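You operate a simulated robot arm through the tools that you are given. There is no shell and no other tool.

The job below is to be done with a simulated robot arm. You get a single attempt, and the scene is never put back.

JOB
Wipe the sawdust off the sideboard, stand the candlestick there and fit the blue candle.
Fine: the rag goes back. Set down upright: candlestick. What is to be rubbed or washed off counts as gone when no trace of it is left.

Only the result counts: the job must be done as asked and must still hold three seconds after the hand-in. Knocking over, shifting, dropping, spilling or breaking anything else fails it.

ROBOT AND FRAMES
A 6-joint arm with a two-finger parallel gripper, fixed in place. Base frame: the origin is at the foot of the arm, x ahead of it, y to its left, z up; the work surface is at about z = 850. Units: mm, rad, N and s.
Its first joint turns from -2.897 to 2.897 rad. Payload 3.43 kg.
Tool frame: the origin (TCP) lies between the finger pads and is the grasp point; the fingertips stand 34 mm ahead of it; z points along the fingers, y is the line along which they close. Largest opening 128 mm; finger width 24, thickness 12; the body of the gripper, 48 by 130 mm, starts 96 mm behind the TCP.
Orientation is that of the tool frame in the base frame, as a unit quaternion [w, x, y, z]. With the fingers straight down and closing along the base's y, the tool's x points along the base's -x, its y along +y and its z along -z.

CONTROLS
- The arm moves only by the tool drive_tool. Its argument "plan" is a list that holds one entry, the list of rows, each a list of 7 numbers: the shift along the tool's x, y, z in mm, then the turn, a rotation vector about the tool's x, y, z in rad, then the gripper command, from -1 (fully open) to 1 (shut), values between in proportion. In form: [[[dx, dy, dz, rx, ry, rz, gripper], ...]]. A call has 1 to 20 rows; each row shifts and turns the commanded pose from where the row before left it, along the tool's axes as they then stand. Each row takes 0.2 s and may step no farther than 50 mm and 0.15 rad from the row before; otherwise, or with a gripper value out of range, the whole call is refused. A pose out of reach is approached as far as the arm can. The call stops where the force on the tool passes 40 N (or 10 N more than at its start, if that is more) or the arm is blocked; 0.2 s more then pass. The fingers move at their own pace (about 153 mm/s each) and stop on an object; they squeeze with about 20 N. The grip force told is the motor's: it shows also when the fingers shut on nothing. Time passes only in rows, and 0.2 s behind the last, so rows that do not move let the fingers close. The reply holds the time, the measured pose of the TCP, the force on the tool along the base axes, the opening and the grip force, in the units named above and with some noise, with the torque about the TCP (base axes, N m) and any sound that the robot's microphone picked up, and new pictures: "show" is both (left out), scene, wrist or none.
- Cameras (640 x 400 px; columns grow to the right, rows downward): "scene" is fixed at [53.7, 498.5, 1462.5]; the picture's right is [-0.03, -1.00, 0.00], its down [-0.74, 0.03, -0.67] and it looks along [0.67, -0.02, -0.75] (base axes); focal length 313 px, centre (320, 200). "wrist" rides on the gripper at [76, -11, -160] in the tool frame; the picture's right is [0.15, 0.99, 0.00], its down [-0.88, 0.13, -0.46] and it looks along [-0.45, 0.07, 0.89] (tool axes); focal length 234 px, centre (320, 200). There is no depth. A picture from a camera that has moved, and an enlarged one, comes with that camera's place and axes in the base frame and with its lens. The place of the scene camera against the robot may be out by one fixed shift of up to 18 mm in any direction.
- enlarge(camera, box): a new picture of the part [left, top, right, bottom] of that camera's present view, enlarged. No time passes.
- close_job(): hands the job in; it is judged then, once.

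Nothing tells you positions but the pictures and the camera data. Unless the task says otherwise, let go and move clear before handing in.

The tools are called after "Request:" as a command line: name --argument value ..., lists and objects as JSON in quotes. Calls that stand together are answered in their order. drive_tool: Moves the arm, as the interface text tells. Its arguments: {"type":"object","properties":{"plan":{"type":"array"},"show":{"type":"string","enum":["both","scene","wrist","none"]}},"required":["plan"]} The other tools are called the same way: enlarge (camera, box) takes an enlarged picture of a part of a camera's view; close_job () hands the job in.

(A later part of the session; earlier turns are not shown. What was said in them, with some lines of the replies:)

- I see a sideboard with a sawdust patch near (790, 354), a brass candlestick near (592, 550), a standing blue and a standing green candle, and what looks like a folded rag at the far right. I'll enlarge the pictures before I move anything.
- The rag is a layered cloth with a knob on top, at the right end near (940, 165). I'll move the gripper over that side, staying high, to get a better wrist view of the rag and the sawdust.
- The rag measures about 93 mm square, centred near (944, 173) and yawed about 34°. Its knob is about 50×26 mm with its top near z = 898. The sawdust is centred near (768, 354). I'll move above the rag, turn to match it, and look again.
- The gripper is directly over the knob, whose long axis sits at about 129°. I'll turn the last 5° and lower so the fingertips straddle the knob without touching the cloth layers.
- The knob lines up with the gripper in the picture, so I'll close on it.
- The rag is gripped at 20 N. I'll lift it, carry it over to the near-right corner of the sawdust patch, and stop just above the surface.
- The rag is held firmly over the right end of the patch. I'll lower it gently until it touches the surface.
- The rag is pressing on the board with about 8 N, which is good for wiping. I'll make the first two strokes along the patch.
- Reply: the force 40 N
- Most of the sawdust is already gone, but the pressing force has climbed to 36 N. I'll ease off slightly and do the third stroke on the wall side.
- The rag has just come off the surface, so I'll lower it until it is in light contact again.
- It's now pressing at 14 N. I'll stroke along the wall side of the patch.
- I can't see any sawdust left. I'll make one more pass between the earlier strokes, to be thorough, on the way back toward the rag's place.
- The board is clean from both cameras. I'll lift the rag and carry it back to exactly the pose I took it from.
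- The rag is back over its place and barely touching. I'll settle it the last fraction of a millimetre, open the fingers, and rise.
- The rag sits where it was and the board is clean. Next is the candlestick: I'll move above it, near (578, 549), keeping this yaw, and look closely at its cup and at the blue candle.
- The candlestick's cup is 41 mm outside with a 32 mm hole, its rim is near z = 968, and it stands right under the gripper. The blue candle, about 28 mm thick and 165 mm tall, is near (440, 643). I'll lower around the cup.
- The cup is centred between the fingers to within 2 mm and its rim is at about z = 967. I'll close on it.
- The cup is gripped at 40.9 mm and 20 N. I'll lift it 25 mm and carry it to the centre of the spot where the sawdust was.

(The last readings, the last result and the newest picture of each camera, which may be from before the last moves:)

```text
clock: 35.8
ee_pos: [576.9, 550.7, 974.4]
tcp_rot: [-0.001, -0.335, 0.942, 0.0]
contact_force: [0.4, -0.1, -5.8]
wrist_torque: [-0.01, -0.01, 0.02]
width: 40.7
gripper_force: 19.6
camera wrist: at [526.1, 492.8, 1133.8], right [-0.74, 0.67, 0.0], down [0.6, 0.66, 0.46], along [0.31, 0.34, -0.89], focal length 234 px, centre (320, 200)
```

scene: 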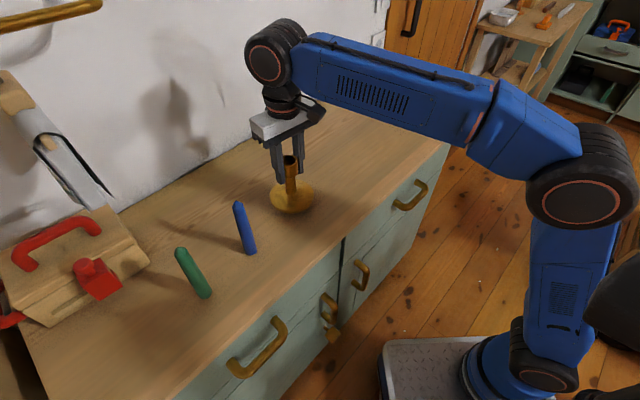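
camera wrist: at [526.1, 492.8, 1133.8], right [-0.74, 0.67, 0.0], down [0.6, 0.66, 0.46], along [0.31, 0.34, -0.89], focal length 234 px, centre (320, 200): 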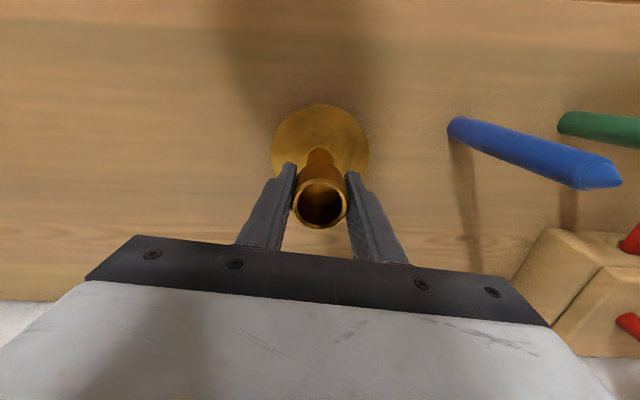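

The candlestick is lifted straight, weighs about 6 N, and is holding well. I'll carry it across and stop a little above the surface.

Request:
drive_tool --plan '[[[-1.0, -14.0, 0, 0, 0, 0, 1], [-2.5, -30.0, 0, 0, 0, 0, 1], [-2.8, -34.0, 0, 0, 0, 0, 1], [-2.8, -34.0, 0, 0, 0, 0, 1], [-2.8, -34.0, 0, 0, 0, 0, 1], [-2.8, -34.0, 0, 0, 0, 0, 1], [-2.8, -34.0, 0, 0, 0, 0, 1], [-2.3, -30.0, 0, 0, 0, 0, 1], [-1.0, -18.0, 0, 0, 0, 0, 1], [-0.6, -10.0, 0, 0, 0, 0, 1], [0, 0, 0, 0, 0, 0, 1], [0, 0, 10, 0, 0, 0, 1], [0, 0, 8, 0, 0, 0, 1], [0, 0, 3, 0, 0, 0, 1], [0, 0, 0, 0, 0, 0, 1]]]' --show "both"

```text
clock: 39.0
ee_pos: [764.9, 351.8, 952.1]
tcp_rot: [-0.001, -0.335, 0.942, 0.001]
contact_force: [0.0, -0.5, -6.8]
wrist_torque: [0.02, -0.01, 0.0]
width: 41.0
gripper_force: 20.3
camera wrist: at [713.8, 294.3, 1111.9], right [-0.74, 0.67, 0.0], down [0.6, 0.66, 0.46], along [0.31, 0.34, -0.89], focal length 234 px, centre (320, 200)
```

scene: 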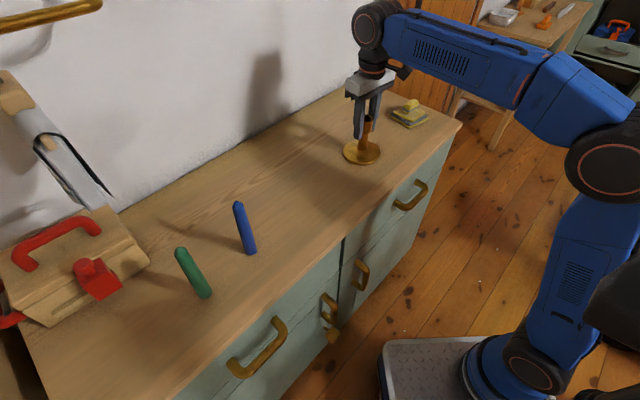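
wrist: 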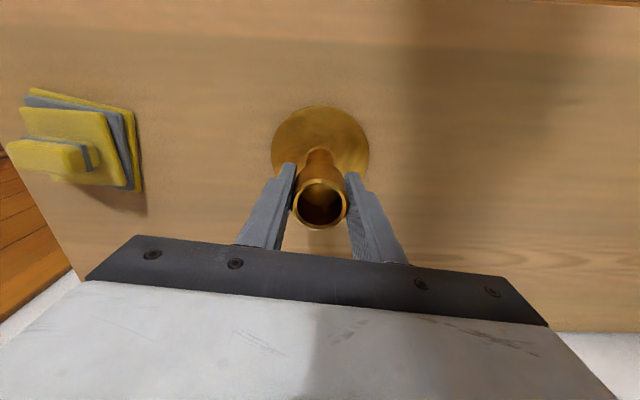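

It's right over the old sawdust spot and about 3 mm up. I'll lower it onto the board in small steps.

Request:
drive_tool --plan '[[[0, 0, 1.5, 0, 0, 0, 1], [0, 0, 1.0, 0, 0, 0, 1], [0, 0, 0.7, 0, 0, 0, 1], [0, 0, 0, 0, 0, 0, 1]]]' --show "none"

```text
clock: 40.0
ee_pos: [763.8, 352.1, 949.8]
tcp_rot: [-0.001, -0.336, 0.942, 0.0]
contact_force: [0.2, -0.6, -6.4]
wrist_torque: [-0.01, 0.02, 0.02]
width: 40.7
gripper_force: 20.1
```

Request:
drive_tool --plan '[[[0, 0, 0.6, 0, 0, 0, 1], [0, 0, 0.5, 0, 0, 0, 1], [0, 0, 0, 0, 0, 0, 1]]]' --show "none"

```text
clock: 40.8
ee_pos: [763.6, 354.0, 950.6]
tcp_rot: [0.001, -0.335, 0.942, 0.0]
contact_force: [-3.1, -2.1, 6.4]
wrist_torque: [-0.46, 0.33, -0.06]
width: 40.9
gripper_force: 19.9
```

It's resting on the board with the weight taken off. I'll open the fingers and check that it stands.

Request:
drive_tool --plan '[[[0, 0, -0.3, 0, 0, 0, 1], [0, 0, 0, 0, 0, 0, 0.3], [0, 0, 0, 0, 0, 0, 0.2], [0, 0, 0, 0, 0, 0, -0.3], [0, 0, 0, 0, 0, 0, -1], [0, 0, 0, 0, 0, 0, -1]]]' --show "both"

```text
clock: 42.2
ee_pos: [763.7, 352.2, 950.7]
tcp_rot: [0.0, -0.336, 0.942, 0.0]
contact_force: [-1.2, 0.1, -0.1]
wrist_torque: [0.02, -0.01, 0.0]
width: 128.0
gripper_force: 0.1
camera wrist: at [713.8, 294.3, 1109.3], right [-0.74, 0.67, 0.0], down [0.6, 0.66, 0.46], along [0.31, 0.34, -0.89], focal length 234 px, centre (320, 200)
```

scene: 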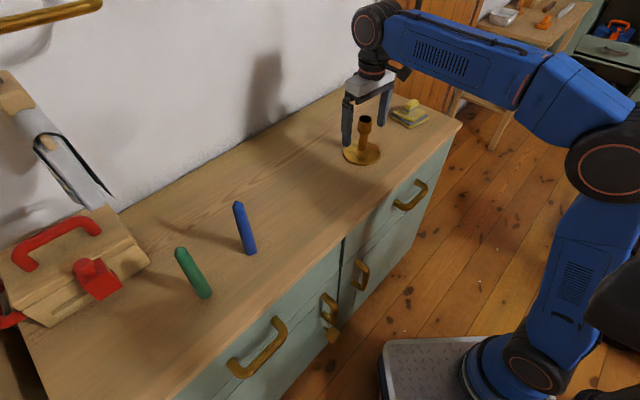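
wrist: 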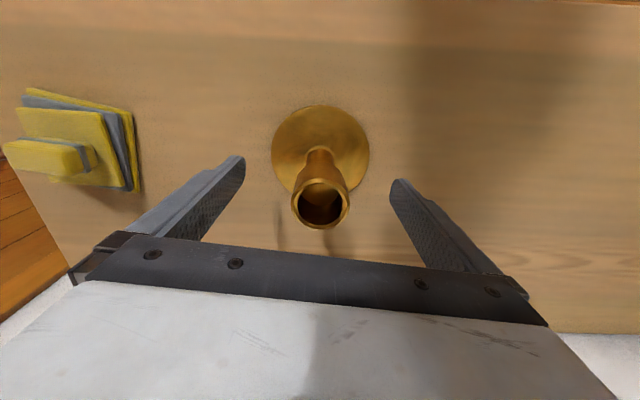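

Request:
enlarge --camera "wrist" --box '[260, 95, 380, 235]'

Request:
enlarge --camera "scene" --box '[310, 90, 430, 185]'

```text
2.86 times, centred on (320, 165) of wrist
camera zoom: at [713.8, 294.3, 1109.3], right [-0.74, 0.67, 0.0], down [0.6, 0.66, 0.46], along [0.31, 0.34, -0.89], focal length 669 px, centre (320, 300)
```

zoom: 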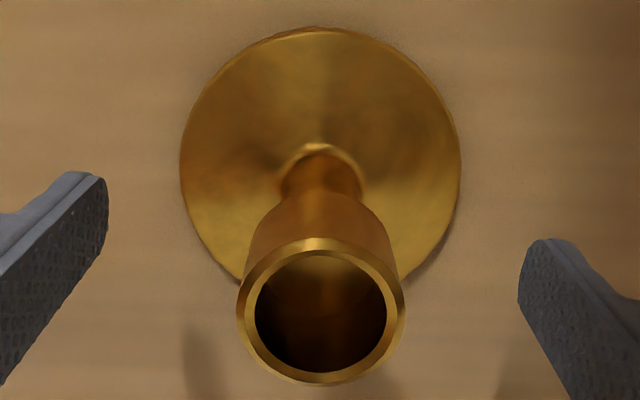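

```text
4.21 times, centred on (370, 138) of scene
camera zoom: at [53.7, 498.5, 1462.5], right [-0.03, -1.0, 0.0], down [-0.74, 0.03, -0.67], along [0.67, -0.02, -0.75], focal length 1316 px, centre (110, 463)
```

zoom: 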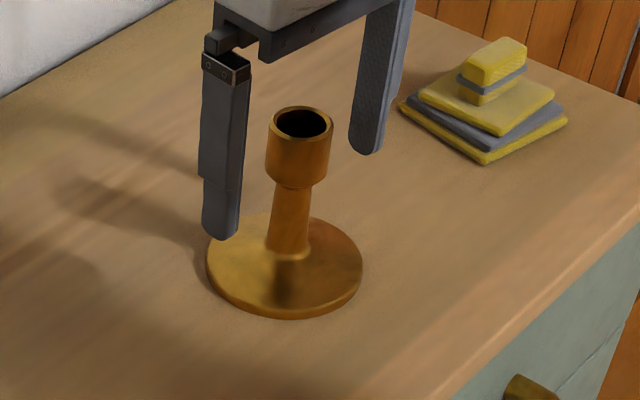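

The candlestick stands upright on the spot, centred on my tool to within about half a millimetre. I'll rise and go above the blue candle, keeping track of the offsets so I can return here exactly.

Request:
drive_tool --plan '[[[0, 0, -20, 0, 0, 0, -1], [0, 0, -40, 0, 0, 0, -1], [0, 0, -50, 0, 0, 0, -1], [0, 0, -40, 0, 0, 0, -1], [0, 0, -20, 0, 0, 0, -1], [6.92, 43.26, 0, 0, 0, 0, -1], [6.92, 43.26, 0, 0, 0, 0, -1], [6.92, 43.26, 0, 0, 0, 0, -1], [6.92, 43.26, 0, 0, 0, 0, -1], [6.92, 43.26, 0, 0, 0, 0, -1], [6.92, 43.26, 0, 0, 0, 0, -1], [6.92, 43.26, 0, 0, 0, 0, -1], [6.92, 43.26, 0, 0, 0, 0, -1], [6.92, 43.26, 0, 0, 0, 0, -1], [6.92, 43.26, 0, 0, 0, 0, -1], [0, 0, 0, 0, 0, 0, -1], [0, 0, 0, 0, 0, 0, -1]]]' --show "both"

```text
clock: 45.8
ee_pos: [431.8, 628.6, 1092.2]
tcp_rot: [0.001, -0.335, 0.942, 0.002]
contact_force: [-0.1, -0.2, -0.4]
wrist_torque: [-0.01, 0.01, 0.0]
width: 127.7
gripper_force: 0.0
out of reach, approached as far as the arm can: row 12, 13, 14, 15
camera wrist: at [380.3, 569.9, 1250.9], right [-0.74, 0.67, 0.0], down [0.6, 0.66, 0.46], along [0.31, 0.34, -0.89], focal length 234 px, centre (320, 200)
```

scene: 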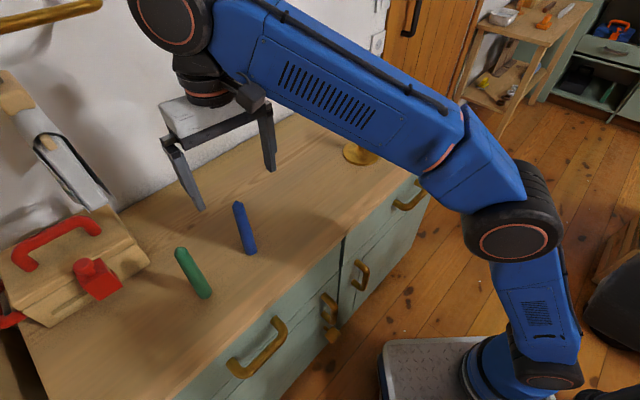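
wrist: 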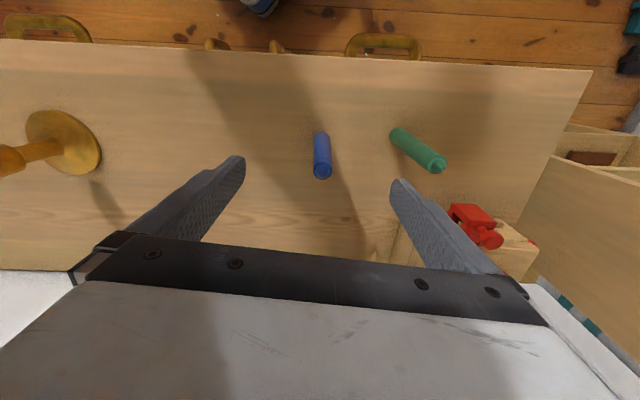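

The arm can't quite reach that height here and stopped at z = 1092, slightly short of the candle. I'll come down 50 mm, where it should reach the pose, and look again.

Request:
drive_tool --plan '[[[0, 0, 20, 0, 0, 0, -1], [0, 0, 20, 0, 0, 0, -1], [0, 0, 10, 0, 0, 0, -1], [0, 0, 0, 0, 0, 0, -1], [0, 0, 0, 0, 0, 0, -1]]]' --show "both"

```text
clock: 47.0
ee_pos: [432.4, 628.4, 1042.1]
tcp_rot: [0.0, -0.336, 0.942, 0.0]
contact_force: [1.1, 0.1, 0.3]
wrist_torque: [-0.01, 0.01, -0.01]
width: 128.1
gripper_force: 0.0
camera wrist: at [381.7, 570.7, 1201.1], right [-0.74, 0.67, 0.0], down [0.6, 0.66, 0.46], along [0.31, 0.34, -0.89], focal length 234 px, centre (320, 200)
```

scene: 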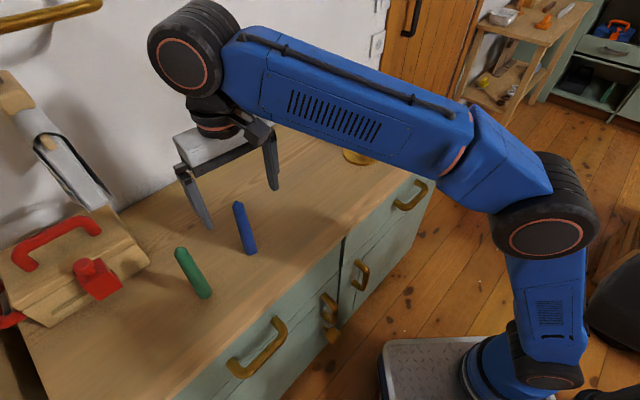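
wrist: 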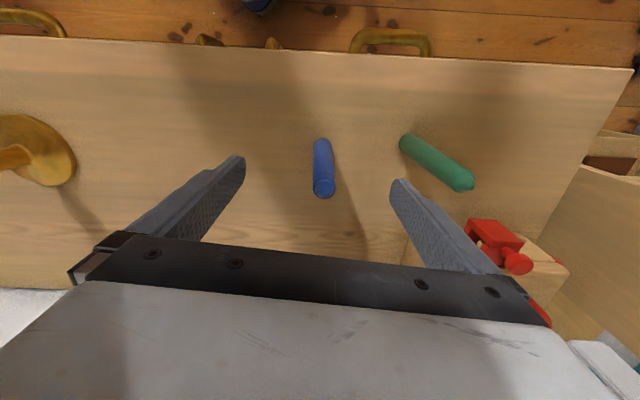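

Request:
enlarge --camera "wrist" --box '[270, 120, 390, 210]'

Request:
enlarge --camera "scene" --box '[160, 140, 300, 310]'

```text
4.44 times, centred on (330, 165) of wrist
camera zoom: at [381.7, 570.7, 1201.1], right [-0.74, 0.67, 0.0], down [0.6, 0.66, 0.46], along [0.31, 0.34, -0.89], focal length 1041 px, centre (276, 356)
```

zoom: 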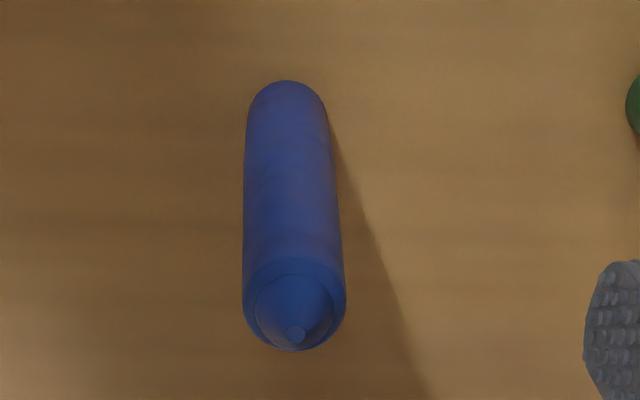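

```text
2.35 times, centred on (230, 225) of scene
camera zoom: at [53.7, 498.5, 1462.5], right [-0.03, -1.0, 0.0], down [-0.74, 0.03, -0.67], along [0.67, -0.02, -0.75], focal length 736 px, centre (532, 141)
```

zoom: 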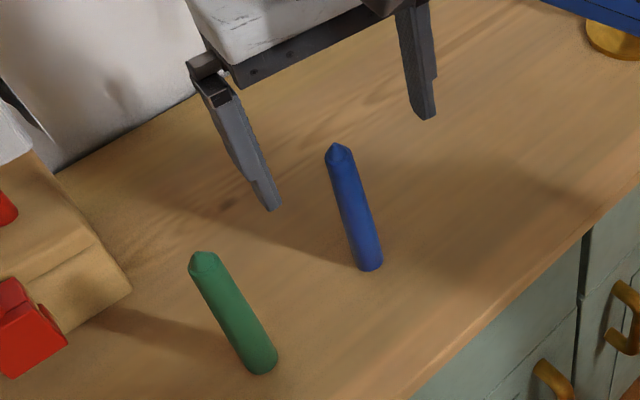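

The candle is 13 mm forward and 6 mm sideways of the tool, at about (439, 641). I'll come down partway with the fingers straddling it and shift to centre on it.

Request:
drive_tool --plan '[[[0, 0, 20, 0, 0, 0, -1], [0, 0, 20, 0, 0, 0, -1], [-5, 2.5, 10, 0, 0, 0, -1], [-4.2, 1.7, 0, 0, 0, 0, -1], [-4.1, 1.6, 0, 0, 0, 0, -1], [0, 0, 0, 0, 0, 0, -1]]]' --show "both"

```text
clock: 48.4
ee_pos: [438.7, 642.1, 991.8]
tcp_rot: [0.0, -0.335, 0.942, 0.0]
contact_force: [-0.3, 0.8, -0.3]
wrist_torque: [0.02, 0.03, -0.01]
width: 128.1
gripper_force: 0.0
camera wrist: at [388.2, 584.6, 1151.1], right [-0.74, 0.67, 0.0], down [0.6, 0.66, 0.46], along [0.31, 0.34, -0.89], focal length 234 px, centre (320, 200)
```

scene: 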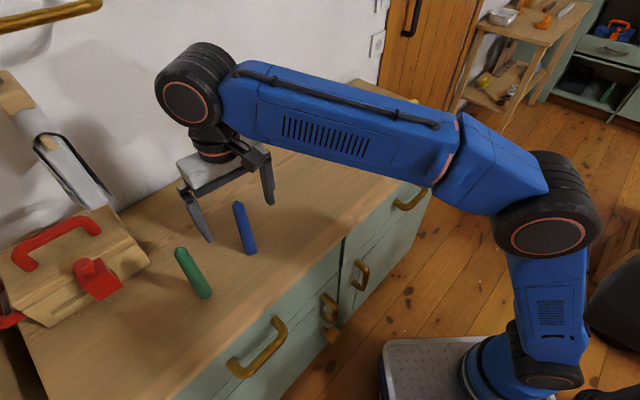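
wrist: 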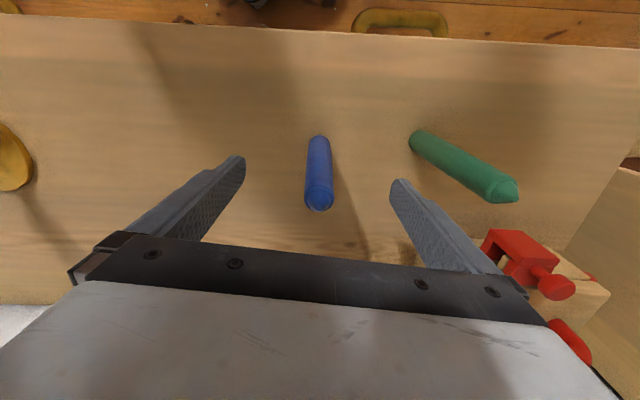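

Request:
enlarge --camera "wrist" --box '[270, 120, 380, 220]'

```text
4.00 times, centred on (325, 170) of wrist
camera zoom: at [388.2, 584.6, 1151.1], right [-0.74, 0.67, 0.0], down [0.6, 0.66, 0.46], along [0.31, 0.34, -0.89], focal length 937 px, centre (300, 320)
```

zoom: 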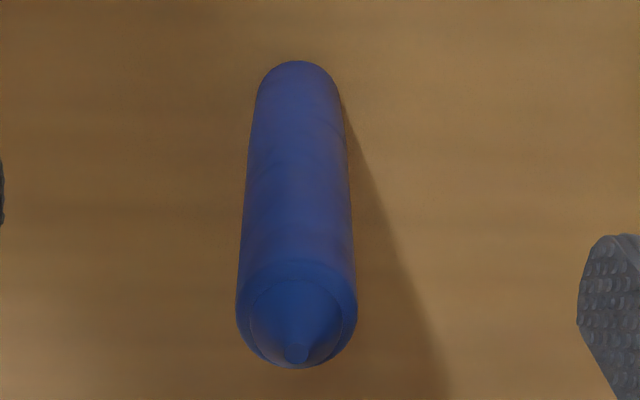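

The candle is centred on the tool to within half a millimetre. I'll go down to z = 945, below its shoulder, and close on it.

Request:
drive_tool --plan '[[[0, 0, 20, 0, 0, 0, -1], [0, 0, 15, 0, 0, 0, -1], [0, 0, 11.8, 0, 0, 0, -1], [0, 0, 0, 0, 0, 0, -1], [0, 0, 0, 0, 0, 0, 0.3], [0, 0, 0, 0, 0, 0, 0.6], [0, 0, 0, 0, 0, 0, 1], [0, 0, 0, 0, 0, 0, 1], [0, 0, 0, 0, 0, 0, 1]]]' --show "both"

```text
clock: 50.4
ee_pos: [439.7, 642.8, 943.0]
tcp_rot: [0.0, -0.335, 0.942, 0.0]
contact_force: [0.1, -0.5, -0.2]
wrist_torque: [0.02, -0.01, 0.02]
width: 23.8
gripper_force: 19.2
camera wrist: at [388.5, 584.4, 1103.7], right [-0.74, 0.67, 0.0], down [0.6, 0.66, 0.46], along [0.31, 0.34, -0.89], focal length 234 px, centre (320, 200)
```

scene: 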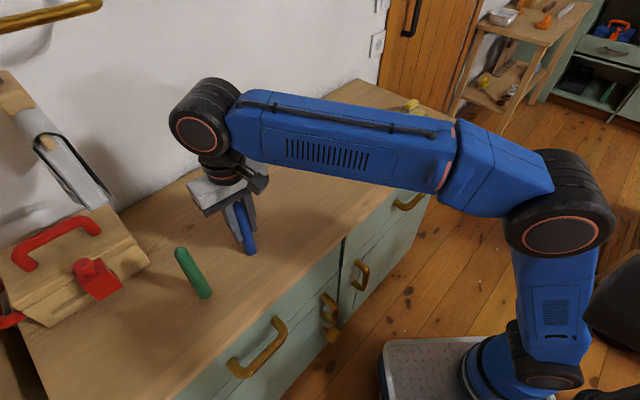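
wrist: 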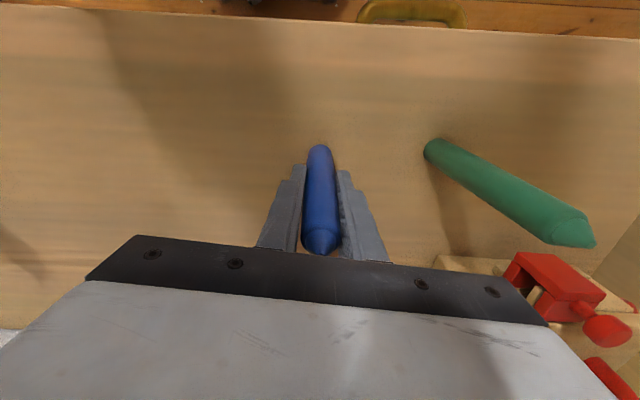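

The candle is gripped; it tapers, and measures 23.8 mm at grip height. I'll lift it a little and check the hold.

Request:
drive_tool --plan '[[[0, 0, -5, 0, 0, 0, 1], [0, 0, -10, 0, 0, 0, 1], [0, 0, -15, 0, 0, 0, 1], [0, 0, -20, 0, 0, 0, 1], [0, 0, 0, 0, 0, 0, 1]]]' --show "both"

```text
clock: 51.6
ee_pos: [439.5, 641.1, 996.1]
tcp_rot: [0.0, -0.335, 0.942, 0.0]
contact_force: [-0.3, 0.4, -0.4]
wrist_torque: [0.01, 0.01, -0.04]
width: 23.9
gripper_force: 20.1
camera wrist: at [388.2, 583.8, 1155.3], right [-0.74, 0.67, 0.0], down [0.6, 0.66, 0.46], along [0.31, 0.34, -0.89], focal length 234 px, centre (320, 200)
```

scene: 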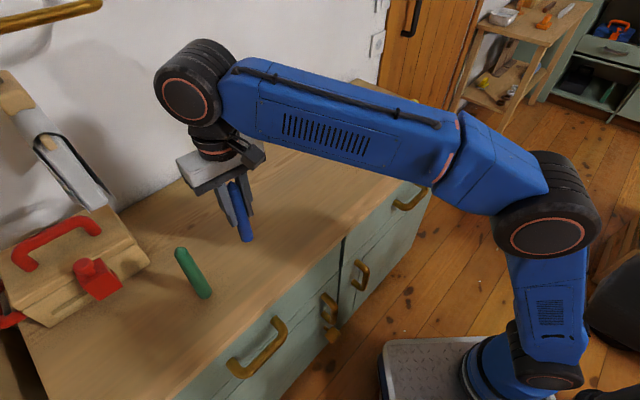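
wrist: 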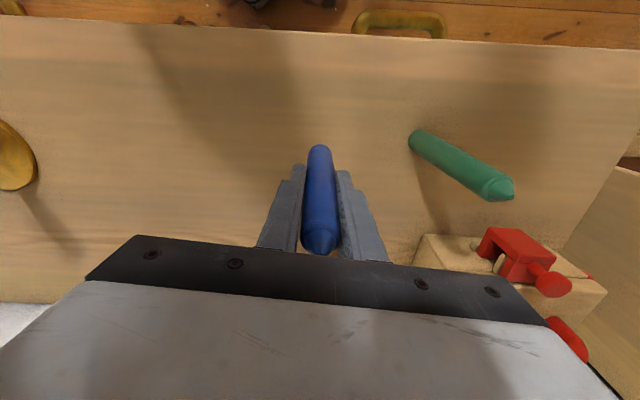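

The candle lifts cleanly and hangs straight. I'll carry it most of the way low, then rise, and finish above the cup with the candle's foot about 25 mm over the rim.

Request:
drive_tool --plan '[[[-3.46, -21.49, 0, 0, 0, 0, 1], [-6.92, -42.98, 0, 0, 0, 0, 1], [-6.92, -42.98, 0, 0, 0, 0, 1], [-6.92, -42.98, 0, 0, 0, 0, 1], [-6.92, -42.98, 0, 0, 0, 0, 1], [-6.92, -42.98, 0, 0, 0, 0, 1], [-3.46, -21.49, 0, 0, 0, 0, 1], [0, 0, -30, 0, 0, 0, 1], [0, 0, -35, 0, 0, 0, 1], [0, 0, -29, 0, 0, 0, 1], [-6.92, -42.98, 0, 0, 0, 0, 1], [-6.92, -42.98, 0, 0, 0, 0, 1], [-6.92, -42.98, 0, 0, 0, 0, 1], [-3.5, -21.5, 0, 0, 0, 0, 1], [-3.4, -21.4, 0, 0, 0, 0, 1], [0, 0, 0, 0, 0, 0, 1], [0, 0, 0, 0, 0, 0, 1]]]' --show "both"

```text
clock: 55.2
ee_pos: [765.0, 352.1, 1088.8]
tcp_rot: [0.001, -0.335, 0.942, 0.0]
contact_force: [0.8, -0.6, -0.2]
wrist_torque: [0.04, 0.02, 0.0]
width: 23.7
gripper_force: 19.9
camera wrist: at [714.0, 294.2, 1249.3], right [-0.74, 0.67, 0.0], down [0.6, 0.66, 0.46], along [0.31, 0.34, -0.89], focal length 234 px, centre (320, 200)
```

scene: 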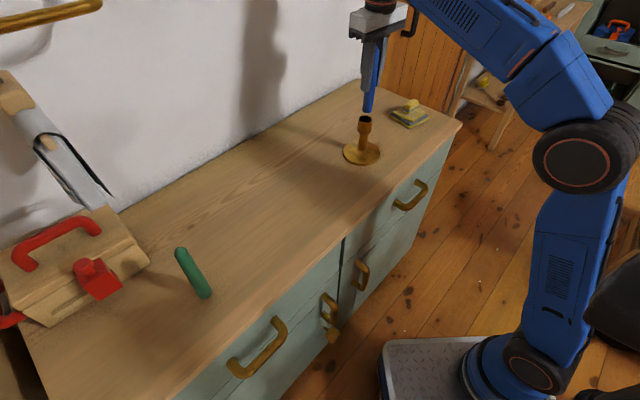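
wrist: 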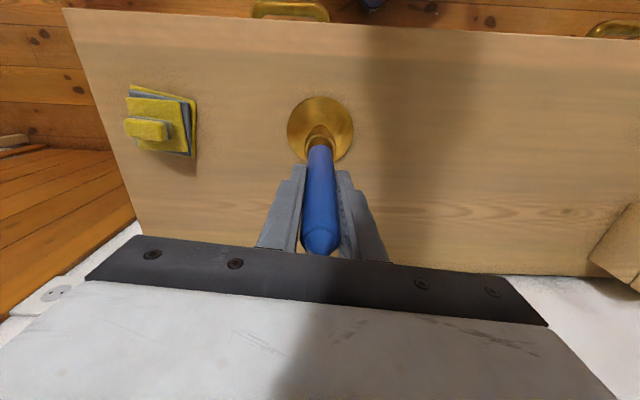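

Request:
enlarge --camera "wrist" --box '[270, 80, 370, 180]'

Request:
enlarge --camera "scene" --box '[325, 70, 405, 170]'

```text
4.00 times, centred on (320, 130) of wrist
camera zoom: at [714.0, 294.2, 1249.3], right [-0.74, 0.67, 0.0], down [0.6, 0.66, 0.46], along [0.31, 0.34, -0.89], focal length 937 px, centre (320, 480)
```

zoom: 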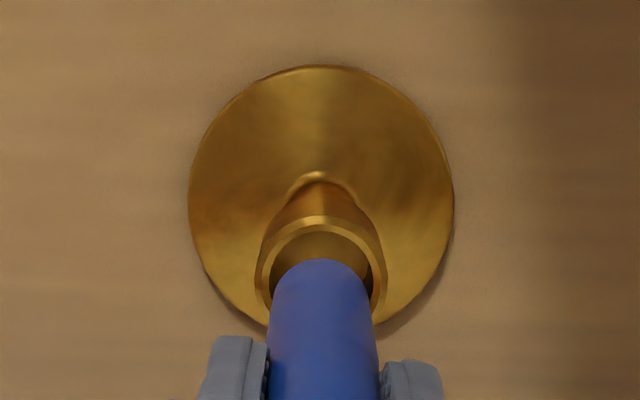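

```text
4.00 times, centred on (365, 120) of scene
camera zoom: at [53.7, 498.5, 1462.5], right [-0.03, -1.0, 0.0], down [-0.74, 0.03, -0.67], along [0.67, -0.02, -0.75], focal length 1250 px, centre (140, 520)
```

zoom: 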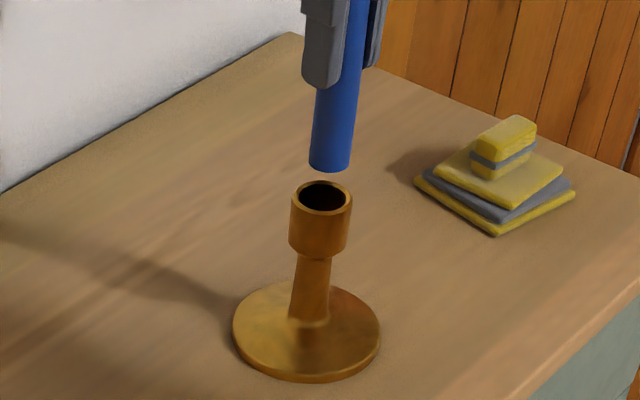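

The candle's foot is over the hole to within half a millimetre in both directions, and the scene view agrees. I'll lower to just above the rim and check again.

Request:
drive_tool --plan '[[[-0.4, 0, 10, 0, 0, 0, 1], [0, 0, 8, 0, 0, 0, 1], [0, 0, 4, 0, 0, 0, 1], [0, 0, 0, 0, 0, 0, 1]]]' --show "both"

Request:
enlarge --camera "wrist" --box '[270, 80, 370, 180]'

Request:
enlarge --camera "scene" --box '[325, 70, 405, 170]'

```text
clock: 56.2
ee_pos: [764.0, 353.0, 1066.4]
tcp_rot: [0.0, -0.336, 0.942, 0.0]
contact_force: [-1.1, 0.5, -0.5]
wrist_torque: [0.01, -0.01, -0.01]
width: 23.7
gripper_force: 20.0
camera wrist: at [714.0, 295.0, 1226.1], right [-0.74, 0.67, 0.0], down [0.6, 0.66, 0.46], along [0.31, 0.34, -0.89], focal length 234 px, centre (320, 200)
```

scene: 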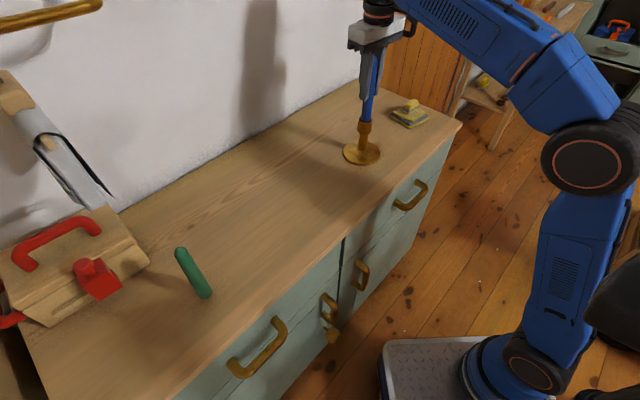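
wrist: 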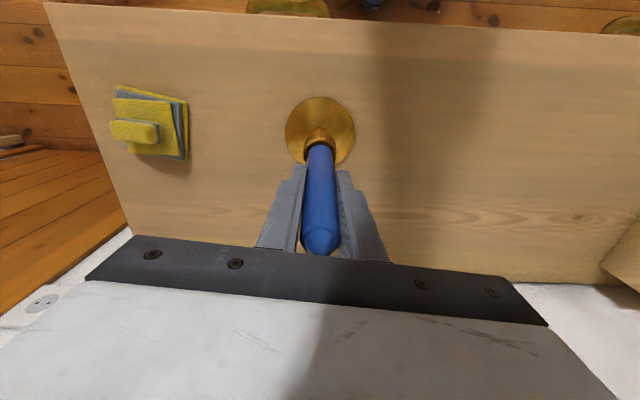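

```text
4.00 times, centred on (320, 130) of wrist
camera zoom: at [714.0, 295.0, 1226.1], right [-0.74, 0.67, 0.0], down [0.6, 0.66, 0.46], along [0.31, 0.34, -0.89], focal length 937 px, centre (320, 480)
```

zoom: 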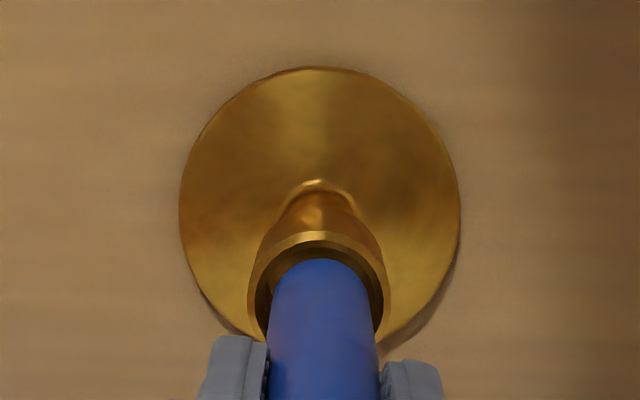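

```text
4.00 times, centred on (365, 120) of scene
camera zoom: at [53.7, 498.5, 1462.5], right [-0.03, -1.0, 0.0], down [-0.74, 0.03, -0.67], along [0.67, -0.02, -0.75], focal length 1250 px, centre (140, 520)
```

zoom: 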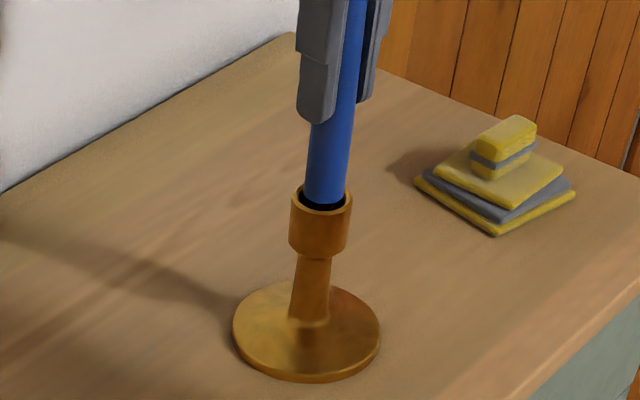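

The foot is entering the hole with an even gap all round. I'll lower in small steps and watch the force.

Request:
drive_tool --plan '[[[0, 0, 3, 0, 0, 0, 1], [0, 0, 3, 0, 0, 0, 1], [0, 0, 3, 0, 0, 0, 1], [0, 0, 3, 0, 0, 0, 1], [0, 0, 0, 0, 0, 0, 1]]]' --show "both"

Request:
enlarge --camera "scene" --box '[325, 70, 405, 170]'

```text
clock: 57.4
ee_pos: [764.3, 352.5, 1055.2]
tcp_rot: [0.0, -0.336, 0.942, 0.001]
contact_force: [0.2, 0.7, -1.5]
wrist_torque: [0.02, 0.02, -0.01]
width: 23.8
gripper_force: 19.7
camera wrist: at [714.8, 294.6, 1214.5], right [-0.74, 0.67, 0.0], down [0.6, 0.66, 0.46], along [0.31, 0.34, -0.89], focal length 234 px, centre (320, 200)
```

scene: 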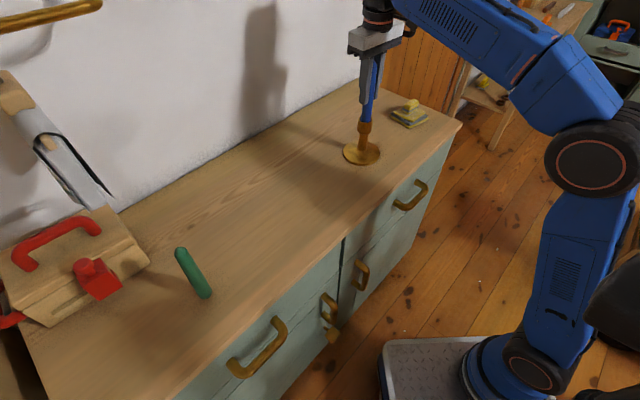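
wrist: 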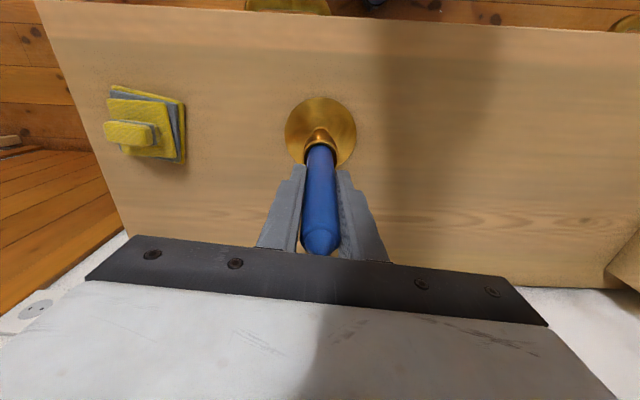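

```text
4.00 times, centred on (365, 120) of scene
camera zoom: at [53.7, 498.5, 1462.5], right [-0.03, -1.0, 0.0], down [-0.74, 0.03, -0.67], along [0.67, -0.02, -0.75], focal length 1250 px, centre (140, 520)
```

zoom: 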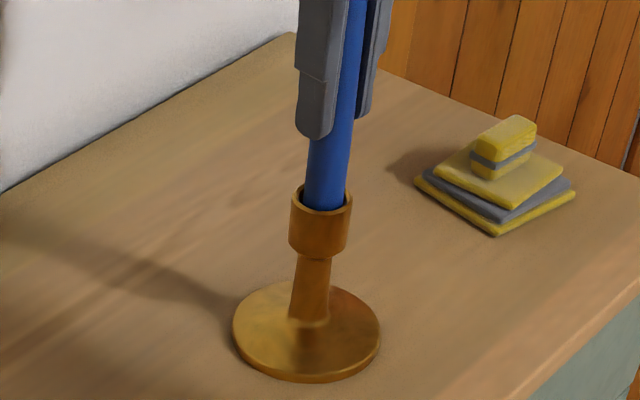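

It's inside the hole with no side force. I'll keep lowering.

Request:
drive_tool --plan '[[[0, 0, 3, 0, 0, 0, 1], [0, 0, 3, 0, 0, 0, 1], [0, 0, 3, 0, 0, 0, 1], [0, 0, 2, 0, 0, 0, 1], [0, 0, 0, 0, 0, 0, 1]]]' --show "none"

```text
clock: 58.6
ee_pos: [764.5, 353.7, 1043.3]
tcp_rot: [0.0, -0.335, 0.942, -0.001]
contact_force: [0.1, -0.1, -1.6]
wrist_torque: [0.01, -0.01, -0.01]
width: 23.5
gripper_force: 20.2
```

Request:
drive_tool --plan '[[[0, 0, 2, 0, 0, 0, 1], [0, 0, 2, 0, 0, 0, 1], [0, 0, 2, 0, 0, 0, 1], [0, 0, 0, 0, 0, 0, 1]]]' --show "none"

```text
clock: 59.6
ee_pos: [765.7, 353.7, 1037.6]
tcp_rot: [0.0, -0.335, 0.942, 0.001]
contact_force: [-0.6, 0.4, -0.8]
wrist_torque: [-0.01, 0.01, 0.03]
width: 23.7
gripper_force: 19.3
```

Request:
drive_tool --plan '[[[0, 0, 1.5, 0, 0, 0, 1], [0, 0, 1.5, 0, 0, 0, 1], [0, 0, 1.5, 0, 0, 0, 1], [0, 0, 0, 0, 0, 0, 1]]]' --show "both"

Request:
enlarge --camera "scene" --box '[325, 70, 405, 170]'

```text
clock: 60.6
ee_pos: [766.1, 352.9, 1033.3]
tcp_rot: [0.0, -0.335, 0.942, 0.0]
contact_force: [-0.2, 0.0, -1.1]
wrist_torque: [0.0, -0.04, -0.02]
width: 23.5
gripper_force: 19.8
camera wrist: at [714.4, 295.3, 1192.4], right [-0.74, 0.67, 0.0], down [0.6, 0.66, 0.46], along [0.31, 0.34, -0.89], focal length 234 px, centre (320, 200)
```

scene: 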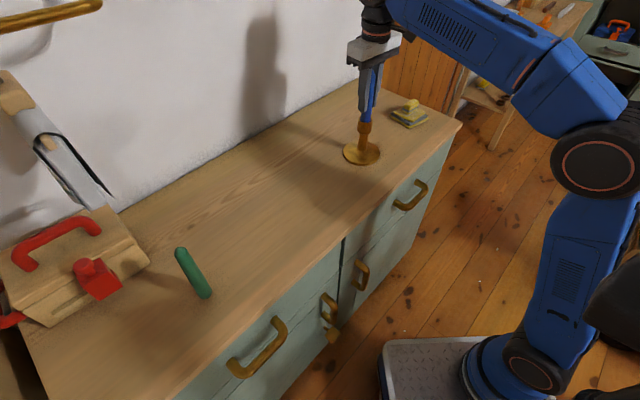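
wrist: 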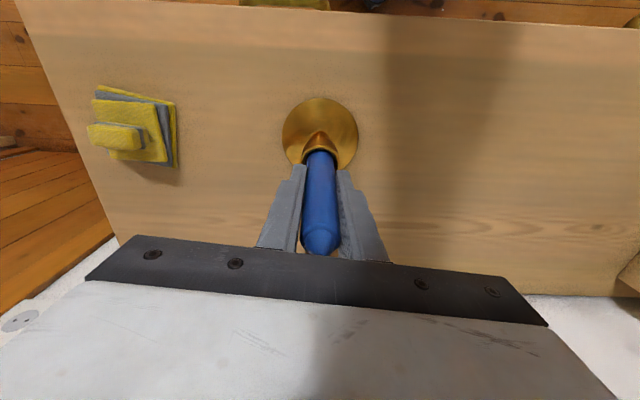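

```text
4.00 times, centred on (365, 120) of scene
camera zoom: at [53.7, 498.5, 1462.5], right [-0.03, -1.0, 0.0], down [-0.74, 0.03, -0.67], along [0.67, -0.02, -0.75], focal length 1250 px, centre (140, 520)
```

zoom: 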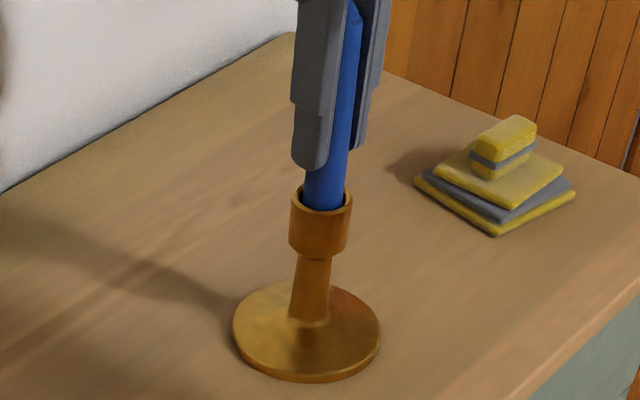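

It's about 29 mm deep now and still moving freely. I'll continue in small steps until it touches the floor of the cup.

Request:
drive_tool --plan '[[[0, 0, 1.5, 0, 0, 0, 1], [0, 0, 1.5, 0, 0, 0, 1], [0, 0, 0, 0, 0, 0, 1]]]' --show "none"

```text
clock: 61.4
ee_pos: [765.2, 353.5, 1031.3]
tcp_rot: [0.001, -0.336, 0.942, 0.0]
contact_force: [2.0, -0.2, 17.5]
wrist_torque: [-0.1, -0.1, 0.02]
width: 23.6
gripper_force: 19.5
```

The foot is seated on the cup floor at 17 N. I'll ease the pressure, open slowly, and watch that the candle stays upright.

Request:
drive_tool --plan '[[[0, 0, -0.7, 0, 0, 0, 1], [0, 0, 0, 0, 0, 0, 1], [0, 0, 0, 0, 0, 0, 0.55], [0, 0, 0, 0, 0, 0, 0.4], [0, 0, 0, 0, 0, 0, 0.0], [0, 0, 0, 0, 0, 0, -0.5], [0, 0, 0, 0, 0, 0, -1], [0, 0, 0, 0, 0, 0, -1]]]' --show "both"

Request:
enlarge --camera "scene" --box '[325, 50, 405, 170]'

```text
clock: 63.2
ee_pos: [766.0, 354.1, 1030.7]
tcp_rot: [0.0, -0.335, 0.942, 0.0]
contact_force: [-0.4, 0.3, 0.6]
wrist_torque: [0.01, -0.01, 0.02]
width: 128.0
gripper_force: 0.0
camera wrist: at [714.2, 295.3, 1189.6], right [-0.74, 0.67, 0.0], down [0.6, 0.66, 0.46], along [0.31, 0.34, -0.89], focal length 234 px, centre (320, 200)
```

scene: 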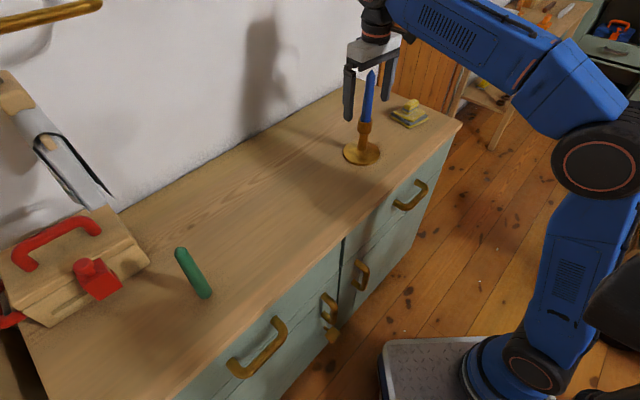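
wrist: 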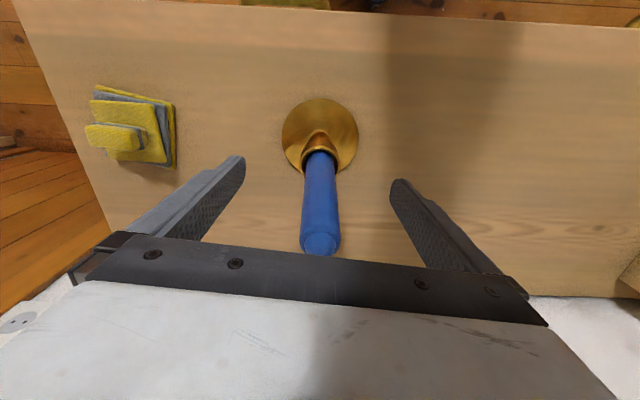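

```text
3.33 times, centred on (365, 110) of scene
camera zoom: at [53.7, 498.5, 1462.5], right [-0.03, -1.0, 0.0], down [-0.74, 0.03, -0.67], along [0.67, -0.02, -0.75], focal length 1042 px, centre (170, 500)
```

zoom: 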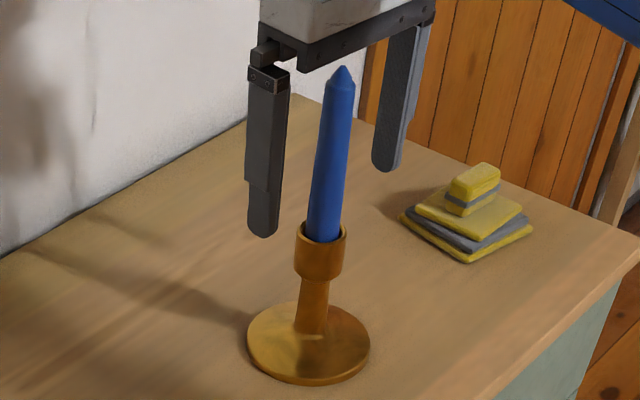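

The blue candle stands straight in the holder. I'll rise with the fingers wide open around it, then back away toward the robot and take a final look.

Request:
drive_tool --plan '[[[0, 0, -15, 0, 0, 0, -1], [0, 0, -30, 0, 0, 0, -1], [0, 0, -30, 0, 0, 0, -1], [20, 0, 0, 0, 0, 0, -1], [35, 0, 0, 0, 0, 0, -1], [40, 0, 0, 0, 0, 0, -1], [40, 0, 0, 0, 0, 0, -1], [40, 0, 0, 0, 0, 0, -1], [0, 0, 0, 0, 0, 0, -1], [0, 0, 0, 0, 0, 0, -1]]]' --show "both"

Request:
enlarge --camera "scene" --box '[310, 50, 470, 180]'

Request:
enlarge --camera "wrist" --box '[100, 40, 540, 240]'

```text
clock: 65.4
ee_pos: [631.1, 240.1, 1105.7]
tcp_rot: [0.0, -0.335, 0.942, -0.001]
contact_force: [-0.1, 0.9, -0.8]
wrist_torque: [0.0, -0.03, -0.01]
width: 128.2
gripper_force: 0.2
camera wrist: at [580.2, 183.6, 1265.0], right [-0.74, 0.67, 0.0], down [0.6, 0.66, 0.46], along [0.31, 0.34, -0.89], focal length 234 px, centre (320, 200)
```

scene: 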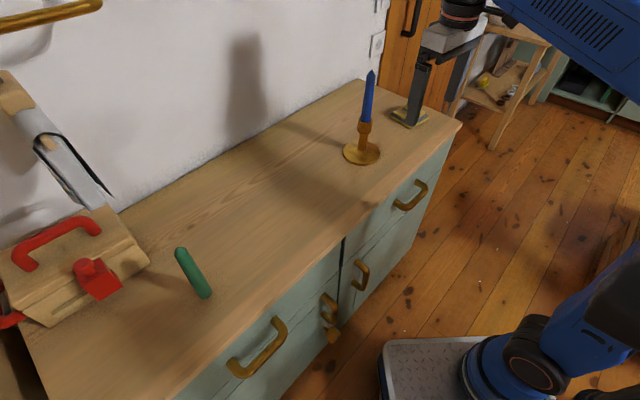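
wrist: 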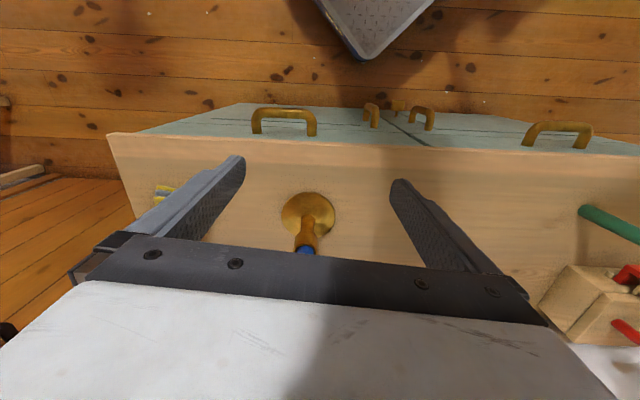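

```text
3.08 times, centred on (390, 115) of scene
camera zoom: at [53.7, 498.5, 1462.5], right [-0.03, -1.0, 0.0], down [-0.74, 0.03, -0.67], along [0.67, -0.02, -0.75], focal length 962 px, centre (105, 462)
```

zoom: 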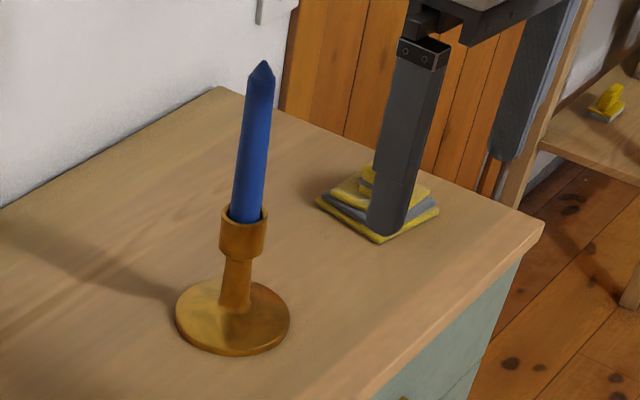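

```text
1.45 times, centred on (320, 140) of wrist
camera zoom: at [580.2, 183.6, 1265.0], right [-0.74, 0.67, 0.0], down [0.6, 0.66, 0.46], along [0.31, 0.34, -0.89], focal length 341 px, centre (320, 287)
```

zoom: 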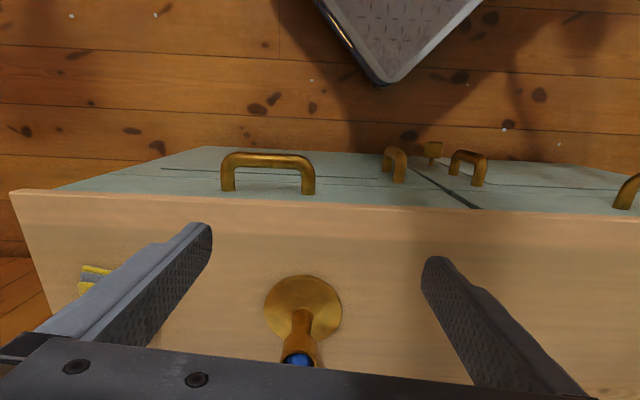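

Everything looks in place. I'll take one last close look at the wiped board for leftover traces before handing in.

Request:
enlarge --camera "scene" --box '[310, 125, 390, 185]'

Request:
enlarge --camera "scene" --box '[350, 105, 450, 175]'

```text
6.67 times, centred on (350, 155) of scene
camera zoom: at [53.7, 498.5, 1462.5], right [-0.03, -1.0, 0.0], down [-0.74, 0.03, -0.67], along [0.67, -0.02, -0.75], focal length 2084 px, centre (120, 500)
```

zoom: 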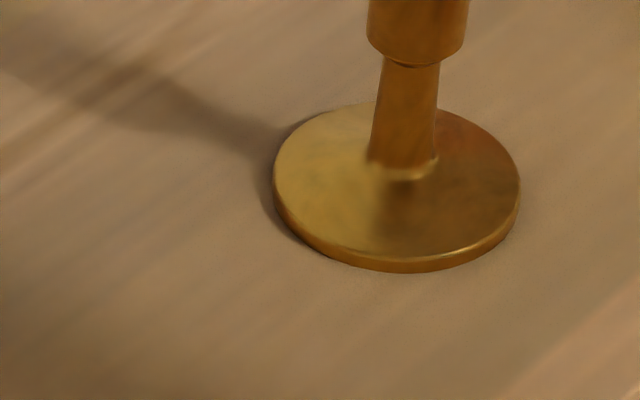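

```text
5.71 times, centred on (400, 140) of scene
camera zoom: at [53.7, 498.5, 1462.5], right [-0.03, -1.0, 0.0], down [-0.74, 0.03, -0.67], along [0.67, -0.02, -0.75], focal length 1786 px, centre (-137, 543)
```

zoom: 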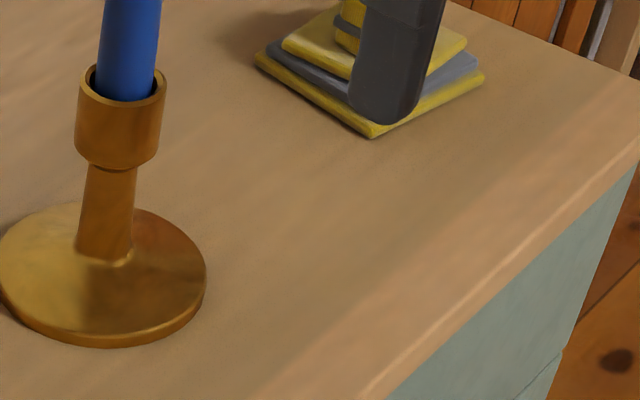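

The board shows no trace of sawdust, the rag is back in its place, and the candlestick stands upright on the spot with the blue candle seated in it. The gripper is open and clear, so I'm handing the job in.

Request:
close_job

```text
The job is handed in.
```

The job is done and handed in; I haven't been told the verdict. In the last pictures:

- **Sawdust:** the board is clean, with no trace visible in the close-ups from either camera.
- **Rag:** it is back where I took it from, in the same position in the picture as before.
- **Candlestick:** it stands upright on the spot where the sawdust was, which is how I read "there".
- **Blue candle:** it sits straight in the holder, resting on the floor of the cup about 31 mm down.

I saw nothing else knocked or moved. The green candle and the toolbox are where they were, and the gripper is open and clear.
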